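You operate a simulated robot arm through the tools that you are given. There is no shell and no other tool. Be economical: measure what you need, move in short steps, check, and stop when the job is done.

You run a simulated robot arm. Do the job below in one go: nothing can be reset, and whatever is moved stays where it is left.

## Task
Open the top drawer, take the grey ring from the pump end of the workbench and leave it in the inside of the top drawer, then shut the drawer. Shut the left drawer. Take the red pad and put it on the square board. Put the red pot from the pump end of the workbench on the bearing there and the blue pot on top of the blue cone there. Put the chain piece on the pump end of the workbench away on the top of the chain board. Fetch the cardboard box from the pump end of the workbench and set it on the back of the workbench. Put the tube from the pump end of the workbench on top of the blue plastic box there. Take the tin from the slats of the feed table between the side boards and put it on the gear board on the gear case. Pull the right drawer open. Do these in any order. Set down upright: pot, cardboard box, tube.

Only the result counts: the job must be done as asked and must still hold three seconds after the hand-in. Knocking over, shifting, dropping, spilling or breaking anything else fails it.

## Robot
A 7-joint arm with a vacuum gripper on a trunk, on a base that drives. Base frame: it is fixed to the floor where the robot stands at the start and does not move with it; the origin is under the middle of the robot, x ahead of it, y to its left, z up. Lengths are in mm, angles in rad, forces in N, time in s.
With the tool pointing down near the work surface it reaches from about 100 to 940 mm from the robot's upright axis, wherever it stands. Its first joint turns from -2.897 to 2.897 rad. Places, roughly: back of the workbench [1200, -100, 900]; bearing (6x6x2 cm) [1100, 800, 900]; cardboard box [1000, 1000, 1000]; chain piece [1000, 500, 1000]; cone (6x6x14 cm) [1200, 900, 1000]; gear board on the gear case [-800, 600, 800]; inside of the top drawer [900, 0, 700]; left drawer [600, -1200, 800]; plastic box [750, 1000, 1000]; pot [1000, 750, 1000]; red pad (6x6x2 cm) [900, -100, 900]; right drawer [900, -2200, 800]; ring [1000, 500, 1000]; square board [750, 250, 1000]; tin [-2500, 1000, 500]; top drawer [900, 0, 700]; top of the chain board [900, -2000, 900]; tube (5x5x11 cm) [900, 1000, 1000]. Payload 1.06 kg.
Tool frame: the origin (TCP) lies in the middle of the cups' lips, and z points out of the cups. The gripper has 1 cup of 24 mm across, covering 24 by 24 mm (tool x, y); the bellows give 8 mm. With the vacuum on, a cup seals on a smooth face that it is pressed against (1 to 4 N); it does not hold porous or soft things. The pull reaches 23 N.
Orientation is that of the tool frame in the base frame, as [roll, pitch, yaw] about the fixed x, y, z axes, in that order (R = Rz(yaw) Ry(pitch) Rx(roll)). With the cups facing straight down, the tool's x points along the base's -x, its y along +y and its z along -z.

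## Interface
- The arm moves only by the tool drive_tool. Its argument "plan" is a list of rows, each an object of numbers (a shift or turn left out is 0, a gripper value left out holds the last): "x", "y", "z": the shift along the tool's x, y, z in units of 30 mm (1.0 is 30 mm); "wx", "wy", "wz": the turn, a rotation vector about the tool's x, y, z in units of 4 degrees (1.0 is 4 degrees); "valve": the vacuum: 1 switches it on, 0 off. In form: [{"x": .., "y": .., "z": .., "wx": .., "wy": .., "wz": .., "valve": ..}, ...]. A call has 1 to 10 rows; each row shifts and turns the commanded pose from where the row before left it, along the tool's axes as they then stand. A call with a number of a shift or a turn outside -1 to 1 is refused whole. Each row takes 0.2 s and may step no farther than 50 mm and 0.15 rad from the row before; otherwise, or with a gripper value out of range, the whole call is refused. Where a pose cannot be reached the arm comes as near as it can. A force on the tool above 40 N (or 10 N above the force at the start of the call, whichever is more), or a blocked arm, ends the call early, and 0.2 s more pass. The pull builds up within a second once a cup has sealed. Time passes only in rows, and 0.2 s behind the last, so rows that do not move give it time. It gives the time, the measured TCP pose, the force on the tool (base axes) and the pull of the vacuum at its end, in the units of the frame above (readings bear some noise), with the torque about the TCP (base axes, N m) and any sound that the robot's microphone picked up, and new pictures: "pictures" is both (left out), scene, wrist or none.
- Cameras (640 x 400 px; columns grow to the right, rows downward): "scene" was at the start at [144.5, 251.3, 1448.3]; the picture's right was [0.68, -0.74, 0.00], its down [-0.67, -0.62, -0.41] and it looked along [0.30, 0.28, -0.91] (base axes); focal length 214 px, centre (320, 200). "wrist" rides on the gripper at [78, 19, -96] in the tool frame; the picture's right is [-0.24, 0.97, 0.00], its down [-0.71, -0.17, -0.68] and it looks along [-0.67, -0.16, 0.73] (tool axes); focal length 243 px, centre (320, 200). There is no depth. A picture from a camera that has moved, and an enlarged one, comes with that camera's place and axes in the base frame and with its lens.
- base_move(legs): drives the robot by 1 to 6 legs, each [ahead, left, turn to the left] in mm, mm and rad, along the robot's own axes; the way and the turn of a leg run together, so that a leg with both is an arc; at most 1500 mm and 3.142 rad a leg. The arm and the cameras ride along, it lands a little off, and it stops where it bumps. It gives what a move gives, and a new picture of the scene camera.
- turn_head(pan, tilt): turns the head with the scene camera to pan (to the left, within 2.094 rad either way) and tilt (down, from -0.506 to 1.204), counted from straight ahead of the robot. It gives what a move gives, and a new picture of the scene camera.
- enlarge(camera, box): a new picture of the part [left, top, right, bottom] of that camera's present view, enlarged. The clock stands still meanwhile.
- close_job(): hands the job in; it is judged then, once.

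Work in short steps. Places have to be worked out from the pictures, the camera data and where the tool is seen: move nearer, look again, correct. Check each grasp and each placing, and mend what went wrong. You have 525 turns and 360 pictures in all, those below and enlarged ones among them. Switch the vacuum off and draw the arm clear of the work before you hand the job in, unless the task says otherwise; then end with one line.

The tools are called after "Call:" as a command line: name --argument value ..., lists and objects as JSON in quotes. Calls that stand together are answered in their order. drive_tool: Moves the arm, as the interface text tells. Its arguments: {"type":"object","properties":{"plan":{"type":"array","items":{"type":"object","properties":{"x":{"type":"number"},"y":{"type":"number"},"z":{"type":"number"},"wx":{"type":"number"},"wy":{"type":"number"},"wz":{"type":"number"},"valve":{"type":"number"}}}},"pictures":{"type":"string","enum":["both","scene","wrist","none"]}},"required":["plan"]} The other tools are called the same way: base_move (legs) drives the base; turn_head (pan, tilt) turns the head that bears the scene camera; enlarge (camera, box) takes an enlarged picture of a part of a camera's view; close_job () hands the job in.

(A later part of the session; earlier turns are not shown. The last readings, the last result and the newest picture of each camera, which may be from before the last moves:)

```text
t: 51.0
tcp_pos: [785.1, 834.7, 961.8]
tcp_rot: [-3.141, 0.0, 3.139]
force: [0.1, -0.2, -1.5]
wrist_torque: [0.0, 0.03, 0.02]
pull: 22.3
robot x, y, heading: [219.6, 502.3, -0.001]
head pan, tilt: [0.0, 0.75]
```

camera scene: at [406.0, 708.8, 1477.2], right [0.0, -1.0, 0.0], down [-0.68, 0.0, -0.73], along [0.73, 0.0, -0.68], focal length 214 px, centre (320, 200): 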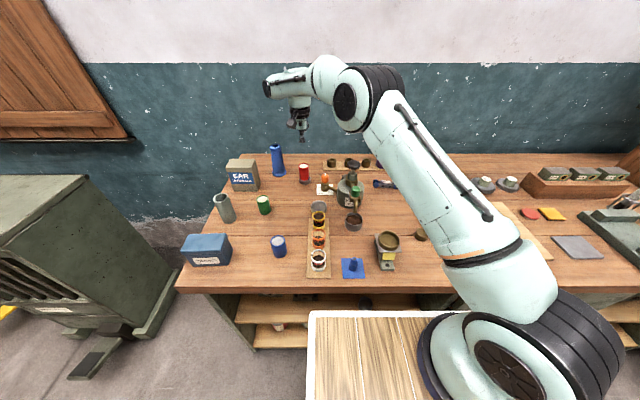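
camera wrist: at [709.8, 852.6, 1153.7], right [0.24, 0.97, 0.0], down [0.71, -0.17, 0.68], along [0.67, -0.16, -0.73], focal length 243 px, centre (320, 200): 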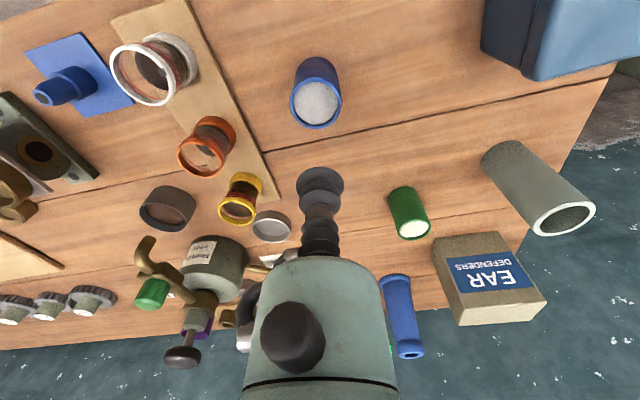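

Sealed. I lift to 1170 and drive the base left 300 and ahead 45 for reach to the cone.

Call:
drive_tool --plan '[{"z": -0.5}, {"z": -1}, {"z": -1}, {"z": -1}, {"z": -1}, {"z": -1}, {"z": -1}, {"z": -0.5}]' --pictures "none"

Call:
base_move --legs '[[45, 300, 0]]'

```text
t: 52.8
tcp_pos: [784.7, 834.1, 1172.8]
tcp_rot: [-3.139, 0.0, 3.14]
force: [0.1, -0.3, -0.8]
wrist_torque: [0.02, -0.04, 0.0]
pull: 22.9
robot x, y, heading: [218.5, 498.8, -0.007]
head pan, tilt: [0.0, 0.75]
```

```text
t: 54.9
tcp_pos: [830.3, 1138.5, 1172.2]
tcp_rot: [3.14, -0.001, 3.138]
force: [0.2, 0.7, -0.7]
wrist_torque: [0.01, 0.0, -0.01]
pull: 22.7
robot x, y, heading: [267.2, 803.8, -0.005]
head pan, tilt: [0.0, 0.75]
camera scene: at [451.5, 1012.7, 1477.2], right [0.0, -1.0, 0.0], down [-0.68, 0.0, -0.73], along [0.73, 0.0, -0.68], focal length 214 px, centre (320, 200)
```

scene: 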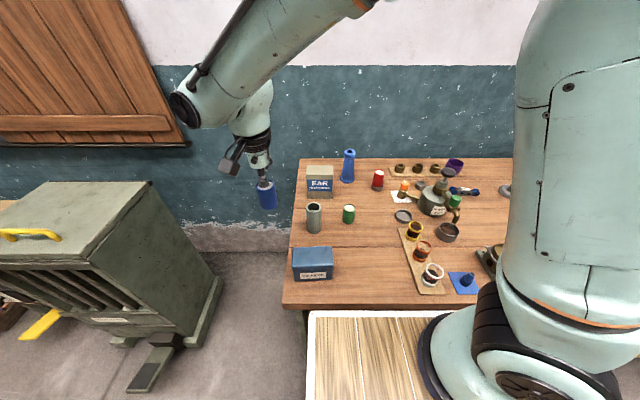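

Now carry to above the cone at (1200, 890).

Call:
drive_tool --plan '[{"x": -1, "y": -1}, {"x": -1, "y": -1}, {"x": -1, "y": -1}, {"x": -1, "y": -1}, {"x": -1, "y": -1}, {"x": -1, "y": -1}, {"x": -1, "y": -1}, {"x": -1, "y": -1}, {"x": -1}, {"x": -1}]' --pictures "none"

Call:
drive_tool --plan '[{"x": -1, "y": -0.2}, {"x": -1}]' --pictures "both"

Call:
enlarge --camera "scene" --box '[300, 100, 400, 220]'

```text
t: 57.1
tcp_pos: [1129.2, 896.3, 1172.1]
tcp_rot: [-3.141, -0.001, 3.138]
force: [-0.5, 0.5, -0.4]
wrist_torque: [0.03, -0.01, -0.01]
pull: 23.0
robot x, y, heading: [267.6, 798.9, -0.003]
head pan, tilt: [0.0, 0.75]
```

```text
t: 57.7
tcp_pos: [1189.4, 889.1, 1172.3]
tcp_rot: [-3.141, 0.001, 3.14]
force: [-0.2, 0.8, -0.8]
wrist_torque: [0.0, 0.0, 0.01]
pull: 23.2
robot x, y, heading: [266.7, 801.6, -0.001]
head pan, tilt: [0.0, 0.75]
camera scene: at [451.1, 1012.7, 1477.3], right [0.0, -1.0, 0.0], down [-0.68, 0.0, -0.73], along [0.73, 0.0, -0.68], focal length 214 px, centre (320, 200)
camera wrist: at [1112.0, 909.2, 1267.7], right [0.24, 0.97, 0.0], down [0.71, -0.17, 0.69], along [0.67, -0.16, -0.73], focal length 243 px, centre (320, 200)
```

scene: 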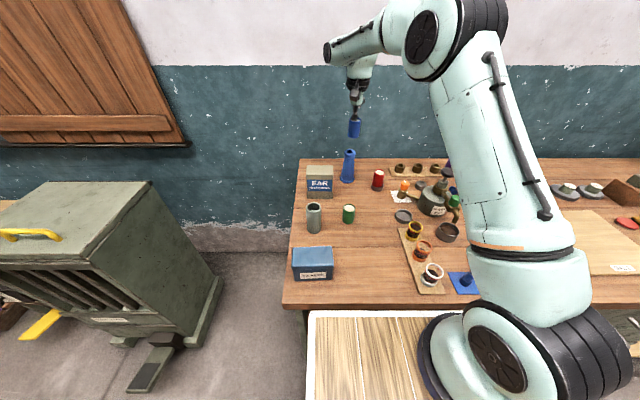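
wrist: 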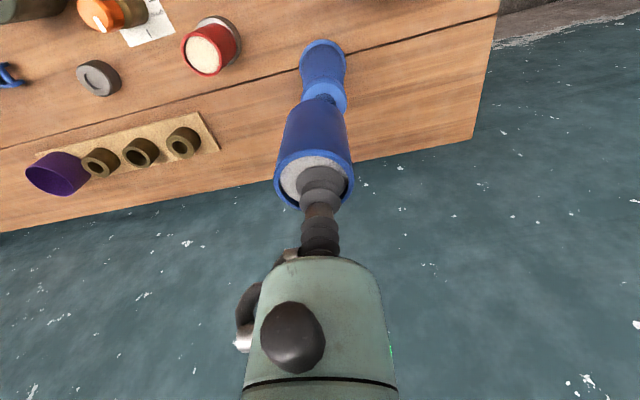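

```text
3.33 times, centred on (350, 160) of scene
camera zoom: at [451.1, 1012.7, 1477.3], right [0.0, -1.0, 0.0], down [-0.68, 0.0, -0.73], along [0.73, 0.0, -0.68], focal length 715 px, centre (220, 333)
```

zoom: 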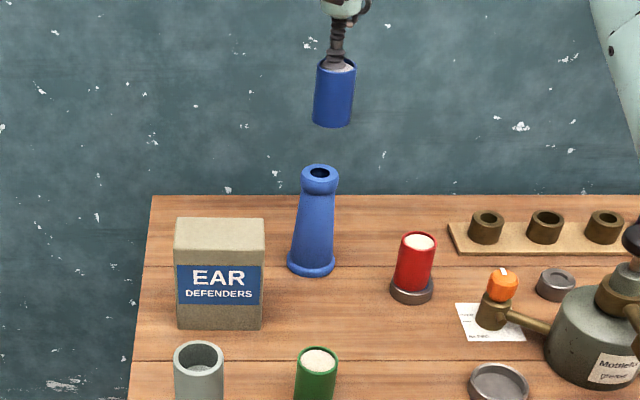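

Cone top est. (1198, 892, 1040); the pot sits ~3 mm off from the cup, so I aim TCP (1201, 895) and lower to look.

Call:
drive_tool --plan '[{"x": -0.4, "y": 0.2}, {"z": 1}, {"z": 0.6}, {}]' --pictures "wrist"

Call:
enlarge --camera "scene" --box '[320, 110, 380, 190]'

```text
t: 58.7
tcp_pos: [1203.0, 895.5, 1124.3]
tcp_rot: [-3.14, 0.001, 3.14]
force: [0.2, 0.0, -0.9]
wrist_torque: [-0.05, -0.03, 0.05]
pull: 22.7
robot x, y, heading: [266.4, 801.4, 0.001]
head pan, tilt: [0.0, 0.75]
camera wrist: at [1124.1, 915.0, 1219.0], right [0.24, 0.97, 0.0], down [0.71, -0.17, 0.69], along [0.67, -0.16, -0.73], focal length 243 px, centre (320, 200)
```

wrist: 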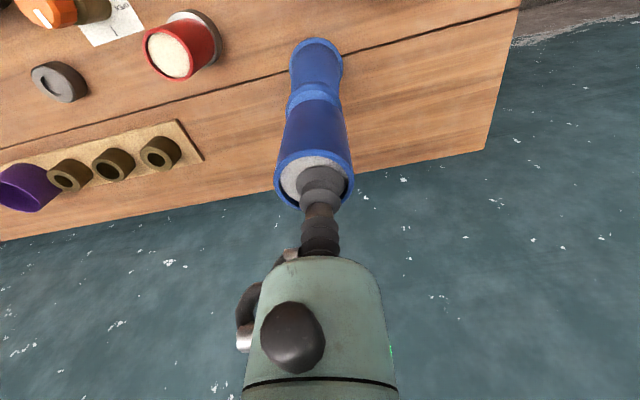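

```text
5.00 times, centred on (350, 150) of scene
camera zoom: at [451.4, 1012.7, 1477.2], right [0.0, -1.0, 0.0], down [-0.68, 0.0, -0.73], along [0.73, 0.0, -0.68], focal length 1072 px, centre (170, 450)
```

zoom: 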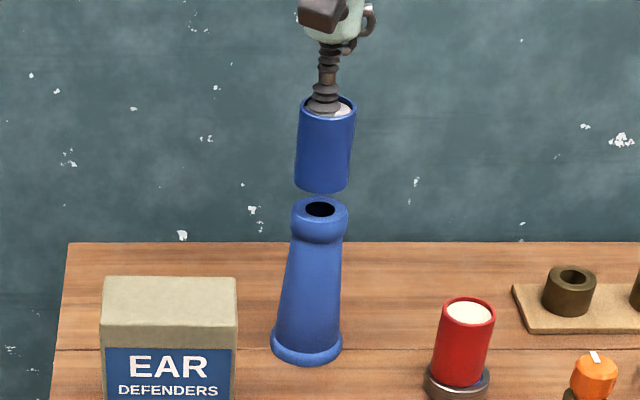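

The pot looks ~4 mm too far out; I correct and lower until contact (expected near TCP 1102).

Call:
drive_tool --plan '[{"x": 0.13, "y": -0.04, "z": 0.4}, {"z": 0.1}, {"z": 0.07}, {"z": 0.07}]' --pictures "none"

Call:
enlarge --camera "scene" --box '[320, 110, 380, 190]'

```text
t: 59.7
tcp_pos: [1197.8, 894.9, 1105.8]
tcp_rot: [3.141, 0.001, 3.138]
force: [0.5, -0.4, -1.1]
wrist_torque: [-0.02, 0.0, -0.03]
pull: 23.1
robot x, y, heading: [267.7, 800.2, -0.003]
head pan, tilt: [0.0, 0.75]
```

```text
5.00 times, centred on (350, 150) of scene
camera zoom: at [451.5, 1012.7, 1477.2], right [0.0, -1.0, 0.0], down [-0.68, 0.0, -0.73], along [0.73, 0.0, -0.68], focal length 1072 px, centre (170, 450)
```

zoom: 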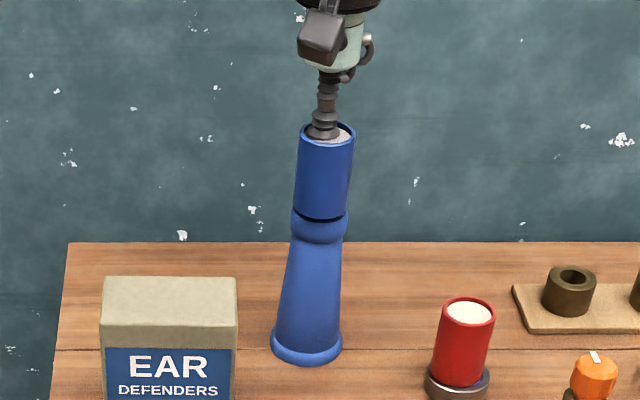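

Good alignment; final lowering in 2 mm steps.

Call:
drive_tool --plan '[{"z": 0.07}, {"z": 0.06}, {"z": 0.05}]' --pictures "none"

```text
t: 60.5
tcp_pos: [1197.3, 895.5, 1100.4]
tcp_rot: [-3.14, 0.0, 3.139]
force: [0.6, -0.3, -1.1]
wrist_torque: [0.06, -0.02, -0.01]
pull: 23.3
robot x, y, heading: [269.9, 802.0, -0.006]
head pan, tilt: [0.0, 0.75]
```

Call:
drive_tool --plan '[{"z": 0.05}, {"z": 0.05}]' --pictures "none"

Call:
drive_tool --plan '[{"z": 0.04}]' --pictures "none"

```text
t: 61.1
tcp_pos: [1197.4, 896.1, 1097.7]
tcp_rot: [-3.141, -0.001, 3.137]
force: [0.1, 0.3, 2.1]
wrist_torque: [-0.03, -0.02, 0.01]
pull: 23.1
robot x, y, heading: [265.5, 802.5, 0.0]
head pan, tilt: [0.0, 0.75]
```

```text
t: 61.5
tcp_pos: [1197.9, 896.2, 1096.9]
tcp_rot: [-3.141, 0.002, 3.139]
force: [0.3, 0.8, 9.5]
wrist_torque: [-0.02, 0.01, -0.01]
pull: 22.9
robot x, y, heading: [267.6, 803.2, -0.002]
head pan, tilt: [0.0, 0.75]
```

Seated. Release without further motion, wait, then withdraw straight up.

Call:
drive_tool --plan '[{"z": -0.03}, {"valve": 0}, {}, {}, {}, {"z": -0.1}, {"z": -0.2}, {"z": -0.5}, {"z": -1}, {"z": -1}]' --pictures "wrist"

Call:
enlarge --camera "scene" --box '[290, 110, 390, 240]'

```text
t: 63.7
tcp_pos: [1197.0, 895.3, 1179.4]
tcp_rot: [3.141, 0.0, 3.14]
force: [1.0, 0.5, 0.5]
wrist_torque: [-0.02, 0.0, 0.02]
pull: 0.1
robot x, y, heading: [267.1, 801.9, -0.003]
head pan, tilt: [0.0, 0.75]
camera wrist: at [1119.9, 913.9, 1275.3], right [0.24, 0.97, 0.0], down [0.71, -0.17, 0.68], along [0.66, -0.16, -0.73], focal length 243 px, centre (320, 200)
```

wrist: 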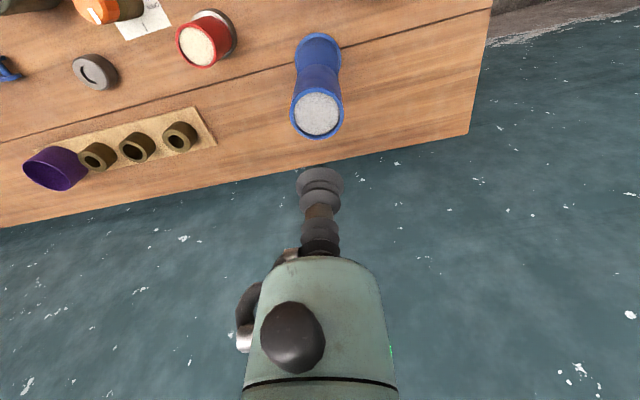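

```text
3.08 times, centred on (340, 175) of scene
camera zoom: at [451.7, 1012.7, 1477.2], right [0.0, -1.0, 0.0], down [-0.68, 0.0, -0.73], along [0.73, 0.0, -0.68], focal length 660 px, centre (258, 277)
```

zoom: 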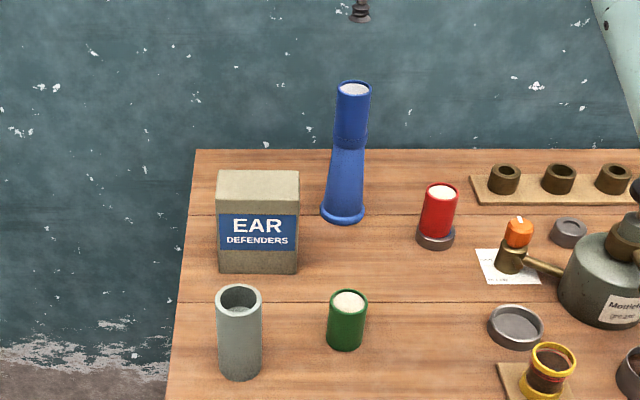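

Blue pot stands on the cone. Now inspect the tube's top.

Call:
enlarge --camera "scene" --box '[290, 190, 340, 240]'

Call:
drive_tool --plan '[{"x": 1, "y": 0.2}, {"x": 1, "y": 0.3}, {"x": 1, "y": 0.5}, {"x": 1, "y": 0.5}, {"x": 1, "y": 0.5}, {"x": 1, "y": 0.5}, {"x": 1, "y": 0.5}, {"x": 1, "y": 0.5}, {"x": 1}, {"x": 1}]' --pictures "wrist"

```text
8.00 times, centred on (315, 215) of scene
camera zoom: at [451.7, 1012.7, 1477.2], right [0.0, -1.0, 0.0], down [-0.68, 0.0, -0.73], along [0.73, 0.0, -0.68], focal length 1716 px, centre (360, 80)
```

zoom: 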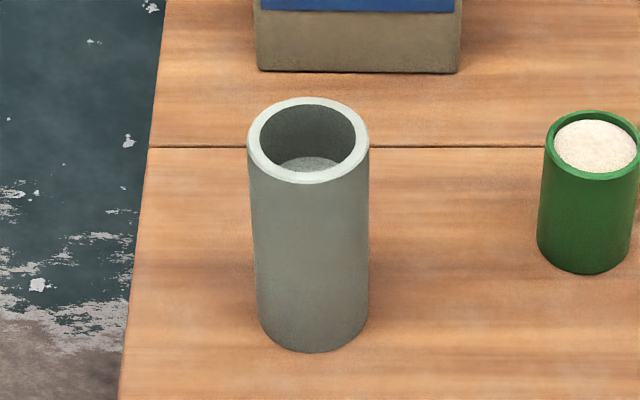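

```text
t: 65.9
tcp_pos: [897.9, 1001.1, 1180.0]
tcp_rot: [3.141, -0.001, 3.138]
force: [-0.1, -0.3, -0.1]
wrist_torque: [-0.03, -0.02, -0.04]
pull: 0.1
robot x, y, heading: [266.7, 798.2, -0.001]
head pan, tilt: [0.0, 0.75]
camera wrist: at [821.4, 1020.5, 1274.5], right [0.24, 0.97, 0.0], down [0.71, -0.17, 0.68], along [0.67, -0.16, -0.73], focal length 243 px, centre (320, 200)
```

wrist: 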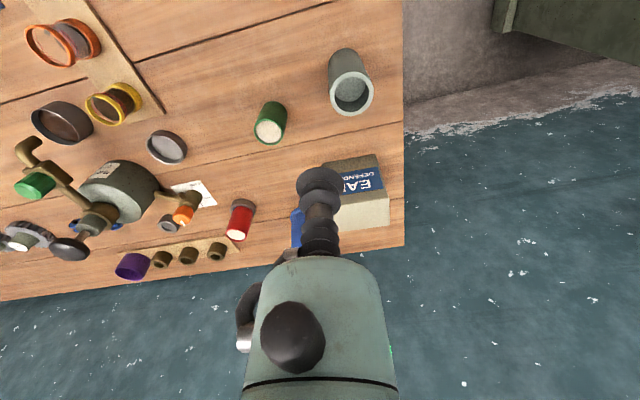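

The tube has a recessed floor ~29 mm below its rim that the cup can reach; tube centre ≈ (919, 1031). I move above it and lower to check alignment.

Call:
drive_tool --plan '[{"x": -0.7, "y": 1}, {"z": 1}, {"z": 1}, {"z": 1}, {"z": 1}, {"z": 0.5}]' --pictures "wrist"

Call:
enlarge --camera "scene" --box '[280, 160, 350, 240]'

```text
t: 67.3
tcp_pos: [921.2, 1030.1, 1043.9]
tcp_rot: [3.14, 0.0, 3.138]
force: [0.6, -0.4, 0.5]
wrist_torque: [0.03, 0.01, -0.02]
pull: 0.0
robot x, y, heading: [266.4, 802.0, -0.005]
head pan, tilt: [0.0, 0.75]
camera wrist: at [842.0, 1049.3, 1139.7], right [0.24, 0.97, 0.0], down [0.71, -0.17, 0.69], along [0.67, -0.16, -0.73], focal length 243 px, centre (320, 200)
```

wrist: 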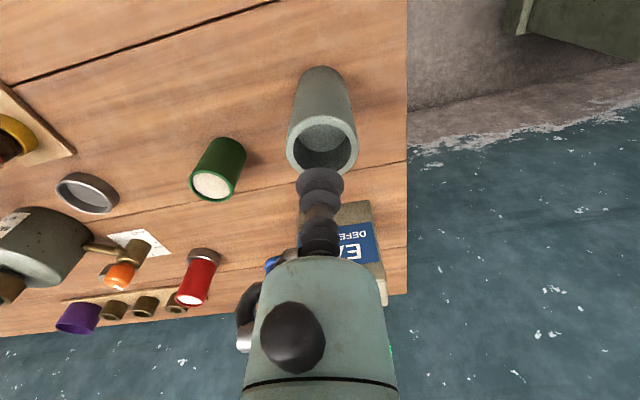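

```text
5.00 times, centred on (315, 200) of scene
camera zoom: at [451.3, 1012.6, 1477.3], right [0.0, -1.0, 0.0], down [-0.68, 0.0, -0.73], along [0.73, 0.0, -0.68], focal length 1072 px, centre (345, 200)
```

zoom: 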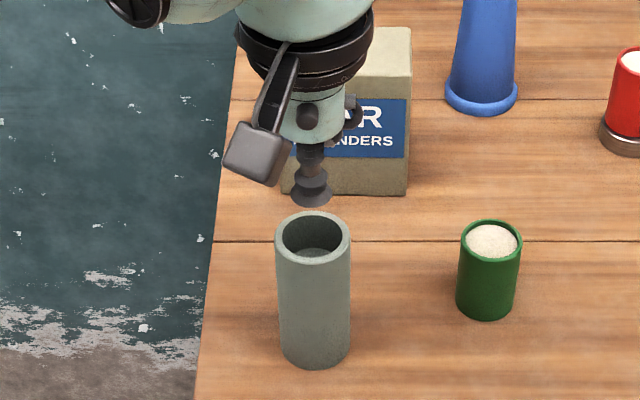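

Shift slightly and descend into the tube with vacuum on.

Call:
drive_tool --plan '[{"x": 0.09, "y": 0.06}, {"z": 0.7}, {"z": 0.7}, {"z": 0.4, "valve": 1}, {"z": 0.15}, {"z": 0.1}]' --pictures "wrist"

```text
t: 68.4
tcp_pos: [918.0, 1034.2, 996.3]
tcp_rot: [3.137, 0.008, 3.138]
force: [-4.4, -3.2, 23.7]
wrist_torque: [0.01, -0.03, -0.03]
pull: 23.0
robot x, y, heading: [270.9, 806.0, -0.002]
head pan, tilt: [0.0, 0.75]
stopped in row 5: the force on the tool passed its limit at 50 N (the readings are from after the stop); the commanded pose is now the measured one
camera wrist: at [839.4, 1052.6, 1090.2], right [0.24, 0.97, 0.01], down [0.7, -0.18, 0.69], along [0.67, -0.16, -0.72], focal length 243 px, centre (320, 200)
```

wrist: 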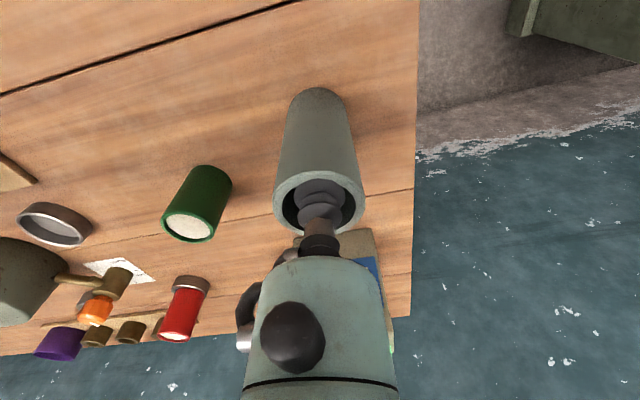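

Sealed on the tube's inner floor. I lift it to ~1140 and look.

Call:
drive_tool --plan '[{"z": -0.2}, {"z": -0.3}, {"z": -0.5}, {"z": -1}, {"z": -1}, {"z": -1}, {"z": -0.8}]' --pictures "both"

Call:
enlarge --camera "scene" --box '[280, 170, 370, 290]'

```text
t: 70.0
tcp_pos: [916.7, 1034.1, 1140.2]
tcp_rot: [3.138, 0.006, 3.141]
force: [0.1, -0.8, 0.3]
wrist_torque: [-0.03, 0.01, 0.03]
pull: 22.7
robot x, y, heading: [268.4, 804.0, -0.002]
head pan, tilt: [0.0, 0.75]
camera scene: at [451.7, 1012.8, 1477.2], right [0.0, -1.0, 0.0], down [-0.68, 0.0, -0.73], along [0.73, 0.0, -0.68], focal length 214 px, centre (320, 200)
camera wrist: at [838.2, 1052.3, 1233.5], right [0.24, 0.97, 0.01], down [0.7, -0.18, 0.69], along [0.67, -0.16, -0.73], focal length 243 px, centre (320, 200)
```

scene: 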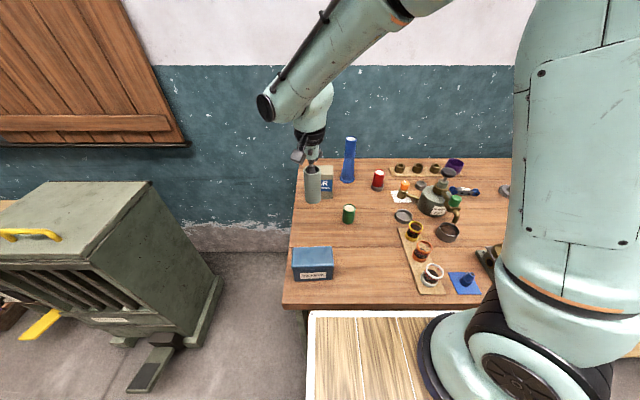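
wrist: 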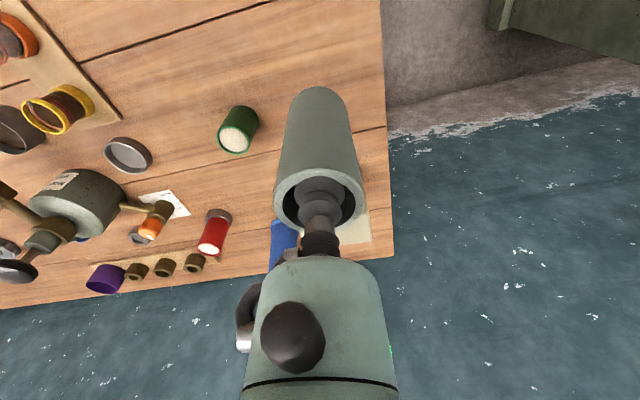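

```text
3.33 times, centred on (325, 230) of scene
camera zoom: at [451.7, 1012.8, 1477.2], right [0.0, -1.0, 0.0], down [-0.68, 0.0, -0.73], along [0.73, 0.0, -0.68], focal length 715 px, centre (303, 100)
```

zoom: 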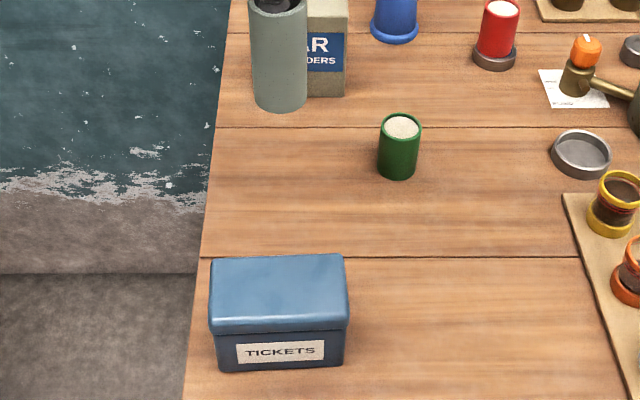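

Lid top ≈ z 985, centre ≈ (760, 1032). I move the tube over it.

Call:
drive_tool --plan '[{"x": 1}, {"x": 1}, {"x": 1}, {"x": 1}, {"x": 1}, {"x": 0.2}, {}]' --pictures "both"

Call:
enlarge --camera "scene" --box '[270, 170, 370, 290]'

```text
t: 71.6
tcp_pos: [761.0, 1034.8, 1137.6]
tcp_rot: [3.14, 0.005, 3.138]
force: [0.1, -0.2, -0.3]
wrist_torque: [0.03, 0.02, -0.01]
pull: 22.9
robot x, y, heading: [265.7, 801.0, -0.001]
head pan, tilt: [0.0, 0.75]
camera scene: at [451.5, 1012.7, 1477.2], right [0.0, -1.0, 0.0], down [-0.68, 0.0, -0.73], along [0.73, 0.0, -0.68], focal length 214 px, centre (320, 200)
camera wrist: at [682.6, 1052.3, 1231.2], right [0.24, 0.97, 0.01], down [0.7, -0.18, 0.69], along [0.67, -0.16, -0.73], focal length 243 px, centre (320, 200)
```

scene: 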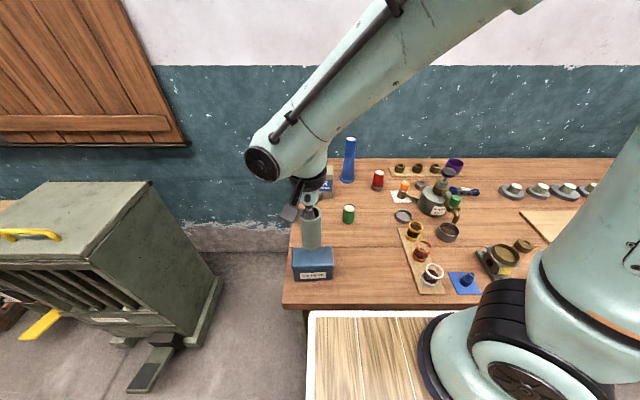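
wrist: 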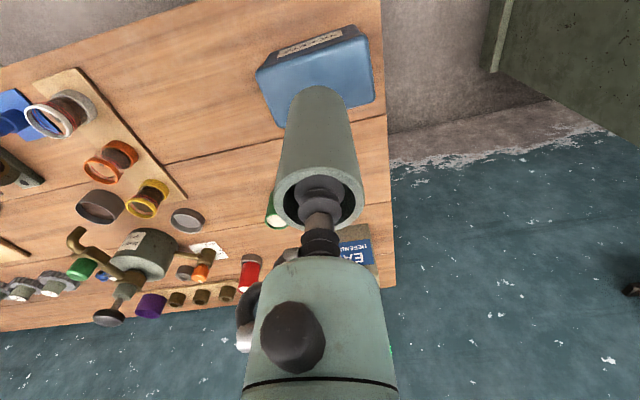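

```text
3.33 times, centred on (320, 230) of scene
camera zoom: at [451.5, 1012.7, 1477.2], right [0.0, -1.0, 0.0], down [-0.68, 0.0, -0.73], along [0.73, 0.0, -0.68], focal length 715 px, centre (320, 100)
```

zoom: 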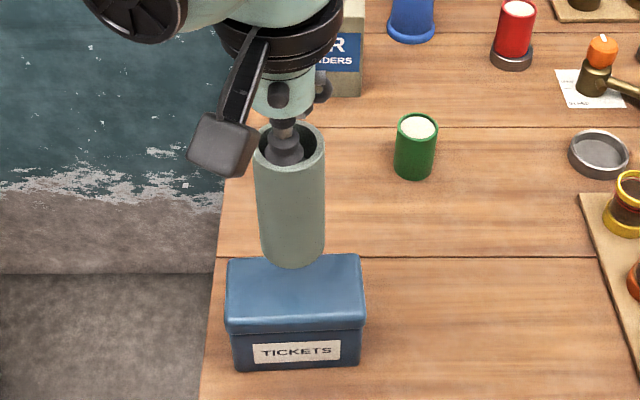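

Looks centred; lower to just above the lid and check.

Call:
drive_tool --plan '[{"z": 0.7}, {"z": 0.6}, {}]' --pictures "wrist"

Call:
enlarge --camera "scene" --box '[270, 180, 370, 290]'

```text
t: 72.4
tcp_pos: [759.4, 1035.6, 1096.9]
tcp_rot: [3.135, 0.004, 3.138]
force: [0.6, -0.1, -0.4]
wrist_torque: [-0.01, 0.02, -0.01]
pull: 22.6
robot x, y, heading: [264.8, 799.8, -0.001]
head pan, tilt: [0.0, 0.75]
camera wrist: at [682.9, 1052.5, 1192.4], right [0.24, 0.97, 0.01], down [0.7, -0.18, 0.69], along [0.67, -0.16, -0.73], focal length 243 px, centre (320, 200)
```

wrist: 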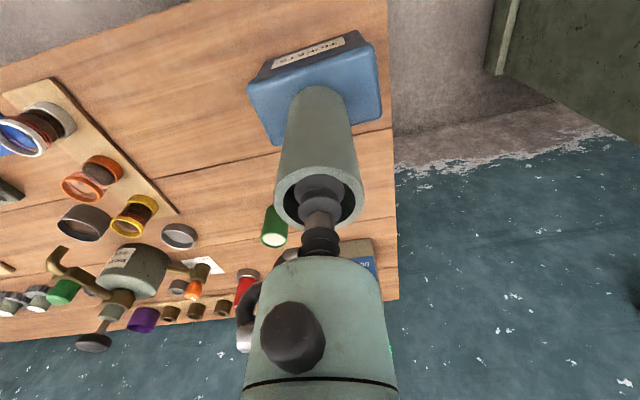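

```text
3.64 times, centred on (320, 235) of scene
camera zoom: at [451.4, 1012.6, 1477.2], right [0.0, -1.0, 0.0], down [-0.68, 0.0, -0.73], along [0.73, 0.0, -0.68], focal length 780 px, centre (320, 73)
```

zoom: 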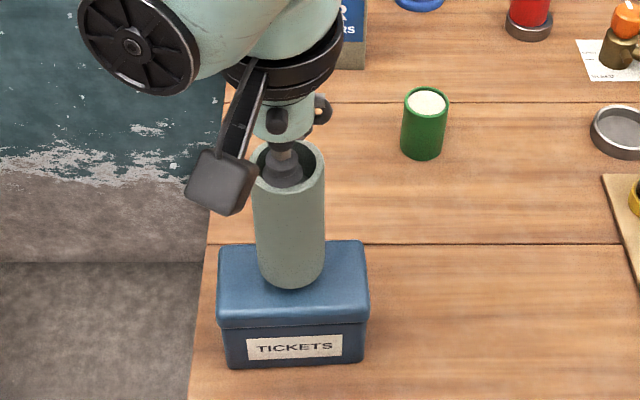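

Call:
drive_tool --plan '[{"z": 0.2}, {"z": 0.1}, {"z": 0.07}]' --pictures "none"

Call:
drive_tool --plan '[{"z": 0.05}, {"z": 0.05}]' --pictures "none"

```text
t: 73.2
tcp_pos: [761.3, 1033.8, 1086.4]
tcp_rot: [3.138, 0.007, 3.139]
force: [0.6, 0.3, -0.6]
wrist_torque: [0.02, -0.02, 0.04]
pull: 23.2
robot x, y, heading: [267.0, 802.1, -0.0]
head pan, tilt: [0.0, 0.75]
```

```text
t: 73.8
tcp_pos: [760.3, 1034.5, 1083.3]
tcp_rot: [3.136, 0.008, 3.14]
force: [-2.5, 0.3, 10.6]
wrist_torque: [-0.02, -0.04, 0.0]
pull: 22.9
robot x, y, heading: [263.2, 802.7, 0.002]
head pan, tilt: [0.0, 0.75]
```

Contact at 1083 as computed; release, wait, then withdraw out of the tube.

Call:
drive_tool --plan '[{"z": -0.03}, {"valve": 0}, {}, {}, {}, {"z": -0.1}, {"z": -0.2}, {"z": -0.5}, {"z": -1}, {"z": -1}]' --pictures "none"

Call:
enlarge --camera "scene" --box '[270, 160, 370, 290]'

```text
t: 76.0
tcp_pos: [761.3, 1033.9, 1169.6]
tcp_rot: [3.138, 0.006, 3.138]
force: [0.2, -0.5, 0.1]
wrist_torque: [-0.02, 0.05, 0.01]
pull: 0.0
robot x, y, heading: [265.5, 805.6, 0.003]
head pan, tilt: [0.0, 0.75]
```

```text
3.08 times, centred on (320, 225) of scene
camera zoom: at [451.6, 1012.8, 1477.2], right [0.0, -1.0, 0.0], down [-0.68, 0.0, -0.73], along [0.73, 0.0, -0.68], focal length 660 px, centre (320, 123)
```

zoom: 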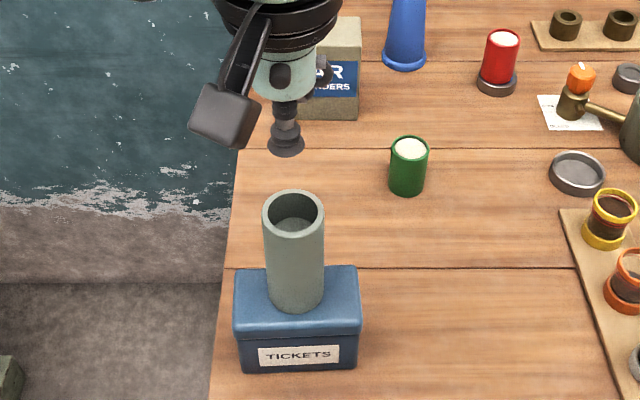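

Tube stands on the lid. Now the cardboard box (top ≈ 1016, centre ≈ (1110, 1013)): I move above it for a look at its top.

Call:
drive_tool --plan '[{"wx": -0.05, "wy": -0.086}, {"x": -1}, {"x": -1}, {"x": -1}, {"x": -1}, {"x": -1}, {"x": -1}, {"x": -1}, {"x": -1}, {"x": -1, "y": -0.5}]' --pictures "none"

Call:
drive_tool --plan '[{"x": -1}, {"x": -1}, {"x": -0.6}, {"z": 1}, {"z": 1}]' --pictures "wrist"

Call:
enlarge --camera "scene" --box '[280, 120, 380, 230]'

```text
t: 78.2
tcp_pos: [1032.2, 1018.7, 1172.7]
tcp_rot: [3.132, 0.011, 3.14]
force: [-0.8, 0.1, 0.0]
wrist_torque: [0.01, -0.01, 0.03]
pull: 0.0
robot x, y, heading: [269.1, 802.2, -0.003]
head pan, tilt: [0.0, 0.75]
```

```text
t: 79.4
tcp_pos: [1109.2, 1017.4, 1113.2]
tcp_rot: [3.136, 0.013, 3.14]
force: [0.3, 0.2, 0.1]
wrist_torque: [0.0, -0.02, 0.01]
pull: 0.0
robot x, y, heading: [267.2, 802.7, -0.001]
head pan, tilt: [0.0, 0.75]
camera wrist: at [1031.1, 1036.1, 1207.9], right [0.24, 0.97, 0.01], down [0.7, -0.18, 0.69], along [0.67, -0.16, -0.72], focal length 243 px, centre (320, 200)
```

wrist: 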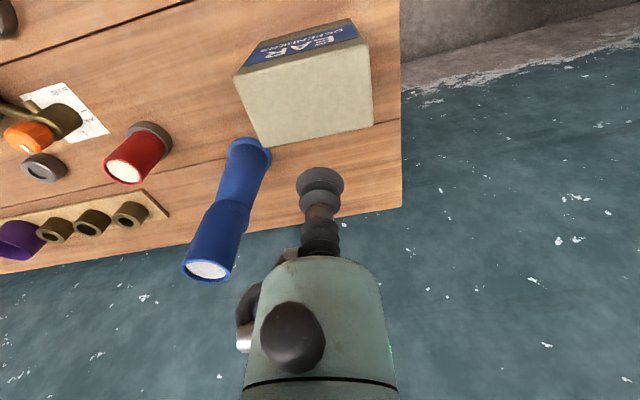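

```text
3.64 times, centred on (330, 175) of scene
camera zoom: at [451.2, 1012.5, 1477.3], right [0.0, -1.0, 0.0], down [-0.68, 0.0, -0.73], along [0.73, 0.0, -0.68], focal length 780 px, centre (284, 291)
```

zoom: 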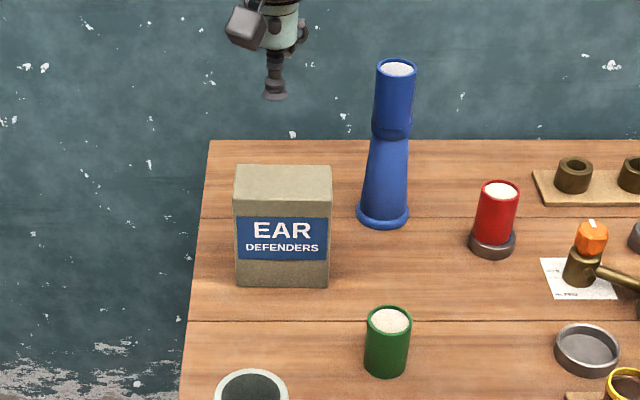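

I undo the small tilt, centre on the box top and test a top grip.

Call:
drive_tool --plan '[{"wx": 0.08, "wy": 0.19, "x": 0.13, "y": -0.1}, {"z": 1}, {"z": 1}, {"z": 0.8, "valve": 1}, {"z": 0.2}, {"z": 0.15}, {"z": 0.1}, {}]' --pictures "wrist"

```text
t: 81.2
tcp_pos: [1104.3, 1015.2, 1017.1]
tcp_rot: [3.138, 0.001, 3.14]
force: [1.5, 6.3, 16.2]
wrist_torque: [-0.06, -0.02, -0.01]
pull: 23.5
robot x, y, heading: [268.9, 801.4, -0.001]
head pan, tilt: [0.0, 0.75]
camera wrist: at [1027.7, 1034.7, 1111.6], right [0.24, 0.97, 0.0], down [0.71, -0.17, 0.69], along [0.67, -0.16, -0.73], focal length 243 px, centre (320, 200)
```

wrist: 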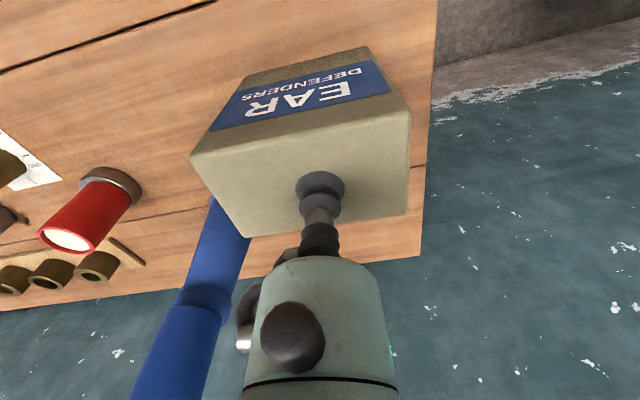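

Sealed on the cardboard top. I lift straight up to ~1230.

Call:
drive_tool --plan '[{"z": -0.3}, {"z": -0.3}, {"z": -1}, {"z": -1}, {"z": -1}, {"z": -1}, {"z": -1}, {"z": -1}, {"z": -0.6}]' --pictures "both"

```text
t: 83.2
tcp_pos: [1105.3, 1015.7, 1232.1]
tcp_rot: [3.14, -0.002, 3.14]
force: [-0.4, 0.0, -3.0]
wrist_torque: [0.01, 0.01, 0.01]
pull: 23.0
robot x, y, heading: [264.3, 803.0, -0.003]
head pan, tilt: [0.0, 0.75]
camera scene: at [451.7, 1012.7, 1477.2], right [0.0, -1.0, 0.0], down [-0.68, 0.0, -0.73], along [0.73, 0.0, -0.68], focal length 214 px, centre (320, 200)
camera wrist: at [1027.6, 1034.8, 1327.1], right [0.24, 0.97, 0.0], down [0.71, -0.17, 0.68], along [0.66, -0.16, -0.73], focal length 243 px, centre (320, 200)
```

scene: 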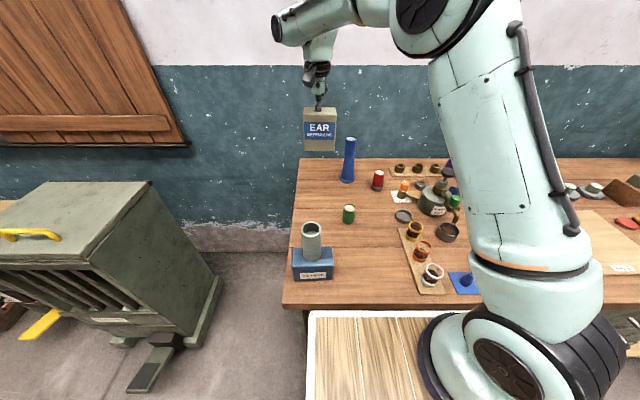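
wrist: 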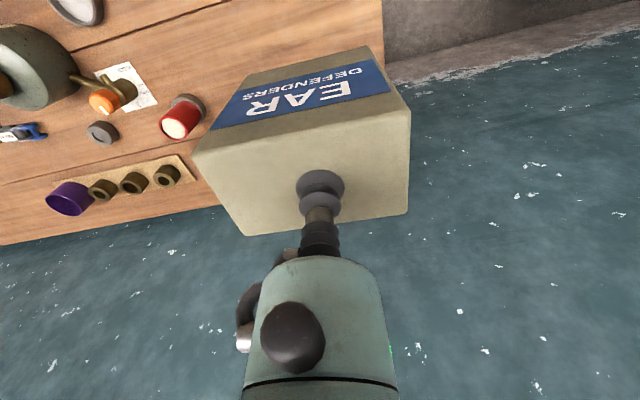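

Retract the box inward, then drive back 110 and right 850 to the middle of the bench.

Call:
drive_tool --plan '[{"x": 1}, {"x": 1}, {"x": 1}, {"x": 1}, {"x": 1}, {"x": 1}, {"x": 1}, {"x": 1}, {"x": 1}]' --pictures "none"

Call:
base_move --legs '[[-110, 0, 0], [0, -850, 0]]'

Call:
turn_head --pan -0.3 --tilt 0.7

```text
t: 85.2
tcp_pos: [836.0, 1016.3, 1231.2]
tcp_rot: [-3.141, -0.002, 3.138]
force: [-0.7, 0.0, -2.7]
wrist_torque: [0.03, -0.01, -0.01]
pull: 22.6
robot x, y, heading: [268.2, 803.2, -0.002]
head pan, tilt: [0.0, 0.75]
```

```text
t: 90.4
tcp_pos: [723.9, 176.7, 1231.0]
tcp_rot: [3.139, -0.001, 3.14]
force: [0.1, -0.7, -2.0]
wrist_torque: [0.02, 0.01, 0.01]
pull: 22.9
robot x, y, heading: [160.2, -38.5, 0.0]
head pan, tilt: [0.0, 0.75]
camera scene: at [340.2, 171.6, 1477.2], right [0.0, -1.0, 0.0], down [-0.68, 0.0, -0.73], along [0.73, 0.0, -0.68], focal length 214 px, centre (320, 200)
```

scene: 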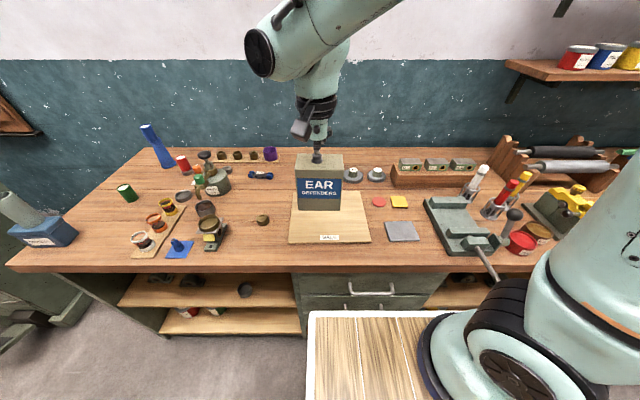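

```text
t: 91.2
tcp_pos: [723.4, 176.1, 1232.0]
tcp_rot: [3.14, 0.0, 3.139]
force: [0.5, 0.0, -2.9]
wrist_torque: [0.0, -0.02, 0.01]
pull: 22.9
robot x, y, heading: [157.3, -43.1, 0.002]
head pan, tilt: [-0.3, 0.7]
camera scene: at [338.4, 146.6, 1481.5], right [-0.3, -0.96, 0.0], down [-0.62, 0.19, -0.76], along [0.73, -0.23, -0.64], focal length 214 px, centre (320, 200)
```

scene: 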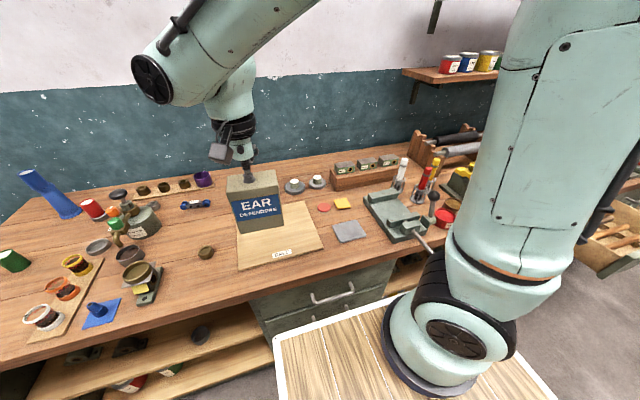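

The clamp lever's ball sticks out near (564, −293, 935), so I keep the base at y≈0: first left 40, then ahead 105.

Call:
base_move --legs '[[0, 45, 0], [105, 0, 0]]'

Call:
drive_tool --plan '[{"x": -1, "y": -1}, {"x": -1, "y": -1}, {"x": -1, "y": -1}, {"x": -1, "y": -1}, {"x": -1, "y": -1}, {"x": -1, "y": -1}, {"x": -1, "y": -1}]' --pictures "both"

```text
t: 92.9
tcp_pos: [829.6, 221.2, 1231.3]
tcp_rot: [3.141, 0.001, 3.141]
force: [0.0, 0.1, -2.3]
wrist_torque: [0.02, 0.0, -0.04]
pull: 22.9
robot x, y, heading: [264.0, 6.3, -0.003]
head pan, tilt: [-0.3, 0.7]
camera scene: at [444.0, 191.4, 1481.5], right [-0.3, -0.95, 0.0], down [-0.62, 0.19, -0.76], along [0.73, -0.23, -0.64], focal length 214 px, centre (320, 200)
```

scene: 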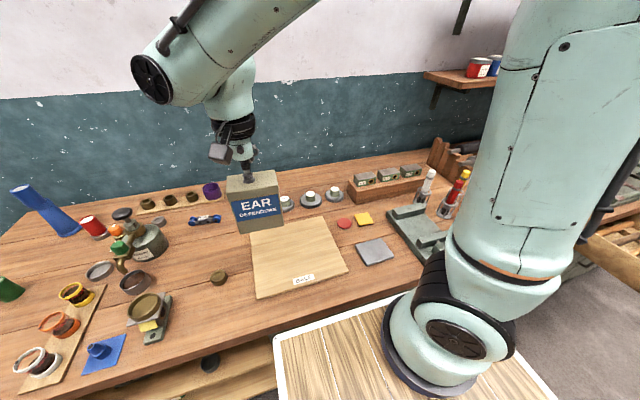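

```text
t: 94.5
tcp_pos: [1040.5, 11.6, 1229.8]
tcp_rot: [3.141, -0.003, -3.141]
force: [0.2, 0.8, -1.3]
wrist_torque: [0.01, -0.01, -0.01]
pull: 22.6
robot x, y, heading: [260.4, 5.8, 0.006]
head pan, tilt: [-0.3, 0.7]
camera scene: at [443.4, 191.7, 1481.5], right [-0.3, -0.95, 0.0], down [-0.61, 0.19, -0.77], along [0.73, -0.23, -0.64], focal length 214 px, centre (320, 200)
camera wrist: at [963.0, 29.8, 1325.8], right [0.23, 0.97, 0.0], down [0.71, -0.17, 0.68], along [0.67, -0.16, -0.73], focal length 243 px, centre (320, 200)
```

scene: 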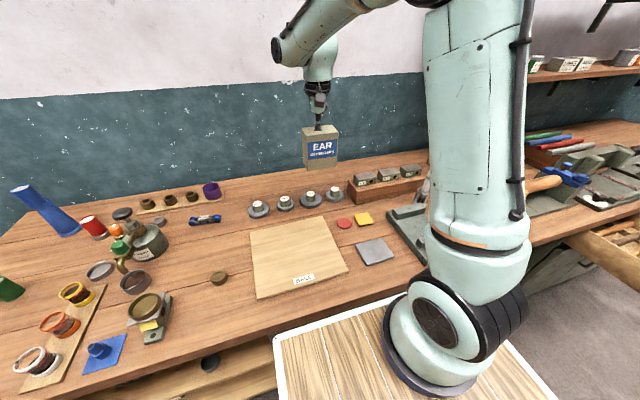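
wrist: 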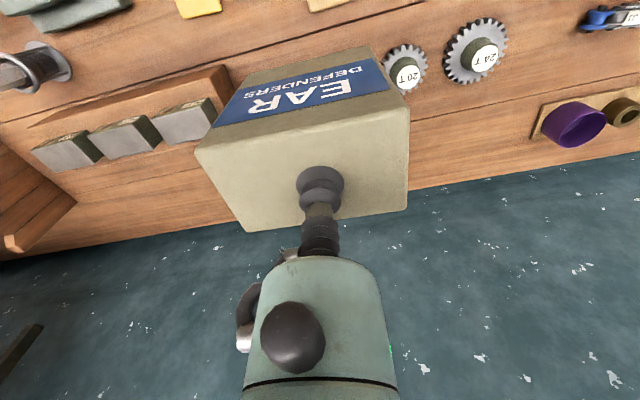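

Free strip lies behind gears and rack (x>1150). Target for the box centre (1208, −90).

Call:
drive_tool --plan '[{"x": -1, "y": -0.6}, {"x": -1, "y": -0.6}, {"x": -1, "y": -0.6}, {"x": -1, "y": -0.6}, {"x": -1, "y": -0.6}, {"x": -0.6, "y": -0.4}, {"z": 1}, {"z": 1}]' --pictures "both"

Call:
enlarge --camera "scene" --box '[230, 90, 430, 230]'

```text
t: 96.3
tcp_pos: [1207.9, -91.1, 1170.0]
tcp_rot: [3.14, -0.002, 3.14]
force: [0.5, 0.5, -2.3]
wrist_torque: [0.01, 0.02, -0.03]
pull: 23.3
robot x, y, heading: [261.8, 4.8, -0.0]
head pan, tilt: [-0.3, 0.7]
camera scene: at [443.8, 191.3, 1481.5], right [-0.3, -0.95, 0.0], down [-0.62, 0.19, -0.76], along [0.73, -0.23, -0.64], focal length 214 px, centre (320, 200)
camera wrist: at [1130.1, -72.7, 1265.0], right [0.24, 0.97, 0.0], down [0.71, -0.17, 0.68], along [0.66, -0.16, -0.73], focal length 243 px, centre (320, 200)
```

scene: 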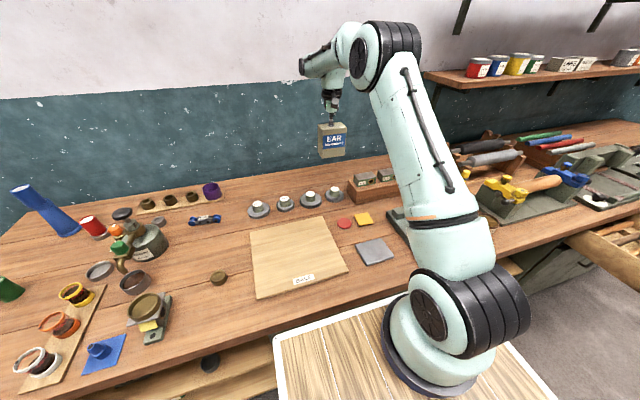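
wrist: 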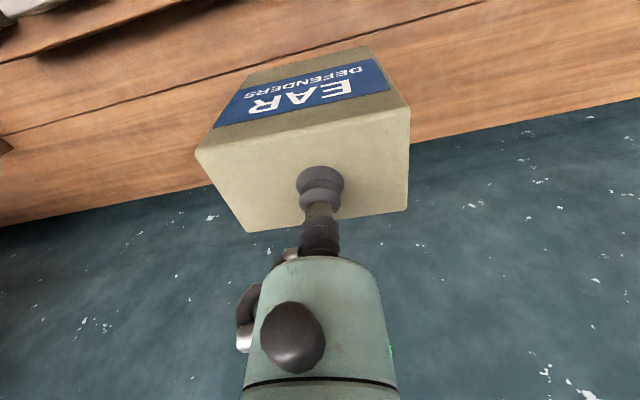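

```text
2.86 times, centred on (330, 160) of scene
camera zoom: at [443.8, 191.3, 1481.5], right [-0.3, -0.95, 0.0], down [-0.62, 0.19, -0.76], along [0.73, -0.23, -0.64], focal length 613 px, centre (291, 314)
```

zoom: 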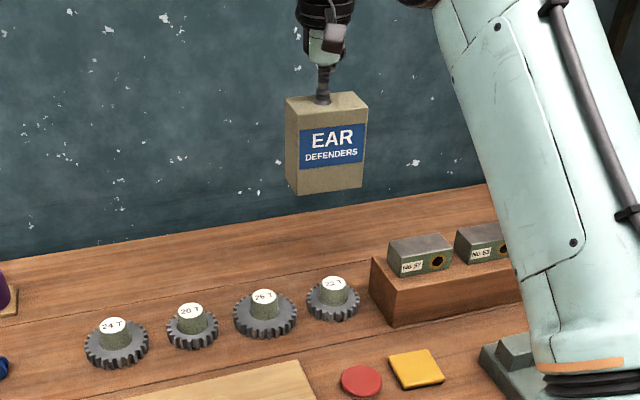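

Clear area beneath; lower to just above the bench.

Call:
drive_tool --plan '[{"z": 1}, {"z": 1}, {"z": 1}, {"z": 1}, {"z": 0.5}]' --pictures "wrist"

Call:
enlarge --camera "scene" --box '[250, 110, 430, 230]'

```text
t: 97.5
tcp_pos: [1208.3, -90.5, 1035.0]
tcp_rot: [3.14, -0.001, 3.14]
force: [-0.4, -0.4, -3.0]
wrist_torque: [0.02, 0.01, 0.0]
pull: 23.5
robot x, y, heading: [260.5, 6.6, -0.001]
head pan, tilt: [-0.3, 0.7]
camera wrist: at [1129.9, -72.1, 1130.0], right [0.24, 0.97, 0.0], down [0.71, -0.17, 0.68], along [0.66, -0.16, -0.73], focal length 243 px, centre (320, 200)
```

wrist: 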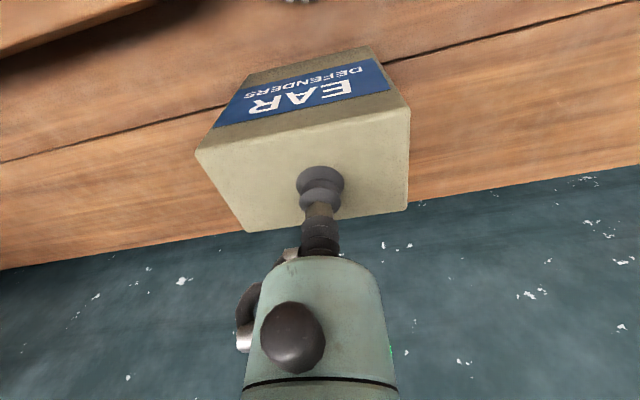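

```text
3.33 times, centred on (340, 170) of scene
camera zoom: at [443.8, 191.3, 1481.5], right [-0.3, -0.95, 0.0], down [-0.62, 0.19, -0.76], along [0.73, -0.23, -0.64], focal length 715 px, centre (253, 300)
```

zoom: 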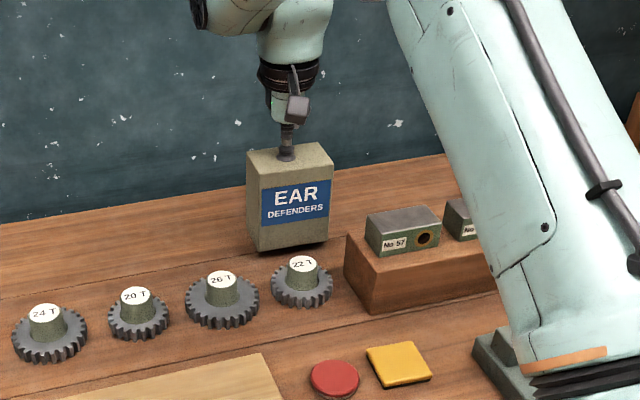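

Clear of the gears and rack; final lowering.

Call:
drive_tool --plan '[{"z": 0.3}, {"z": 0.15}, {"z": 0.1}, {"z": 0.07}]' --pictures "none"

```text
t: 98.5
tcp_pos: [1208.6, -91.8, 1017.7]
tcp_rot: [3.14, 0.002, -3.141]
force: [-0.6, 2.3, 18.3]
wrist_torque: [-0.03, -0.01, -0.02]
pull: 23.5
robot x, y, heading: [262.4, 5.5, -0.002]
head pan, tilt: [-0.3, 0.7]
```

Call:
drive_tool --plan '[{"z": -0.05}, {"valve": 0}, {}, {}, {}, {"z": -0.1}, {"z": -0.3}, {"z": -1}, {"z": -1}, {"z": -1}]' --pictures "wrist"

```text
t: 100.7
tcp_pos: [1206.5, -90.1, 1120.1]
tcp_rot: [3.14, 0.0, -3.141]
force: [-0.3, -0.4, -1.3]
wrist_torque: [0.0, 0.0, -0.02]
pull: 0.0
robot x, y, heading: [261.8, 4.7, -0.003]
head pan, tilt: [-0.3, 0.7]
camera wrist: at [1129.5, -71.5, 1215.3], right [0.24, 0.97, 0.0], down [0.71, -0.17, 0.68], along [0.66, -0.16, -0.73], focal length 243 px, centre (320, 200)
```

wrist: 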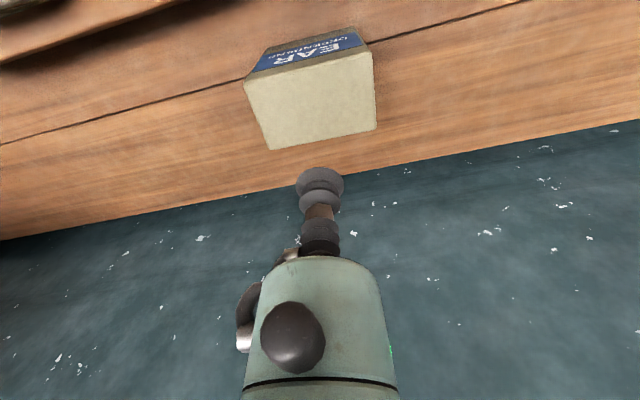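

The box stands at the back. Next the red pad (≈ (933, −52)); I move above it.

Call:
drive_tool --plan '[{"x": 1}, {"x": 1}, {"x": 1}, {"x": 1}, {"x": 1, "y": 0.3}, {"x": 1, "y": 0.4}, {"x": 1, "y": 0.5}, {"x": 1}, {"x": 1}, {"z": 1}]' --pictures "wrist"

```text
t: 102.9
tcp_pos: [936.7, -55.5, 1091.0]
tcp_rot: [3.141, -0.001, 3.141]
force: [0.4, -0.7, 0.6]
wrist_torque: [-0.01, 0.03, -0.01]
pull: 0.1
robot x, y, heading: [260.4, 5.1, 0.002]
head pan, tilt: [-0.3, 0.7]
camera wrist: at [859.2, -36.3, 1186.0], right [0.24, 0.97, 0.0], down [0.71, -0.17, 0.68], along [0.66, -0.16, -0.73], focal length 243 px, centre (320, 200)
```

wrist: 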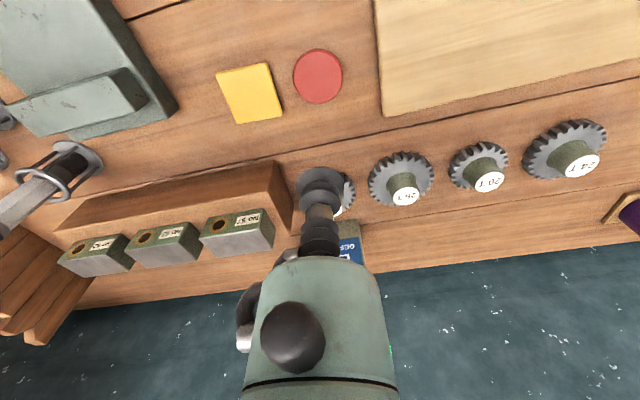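

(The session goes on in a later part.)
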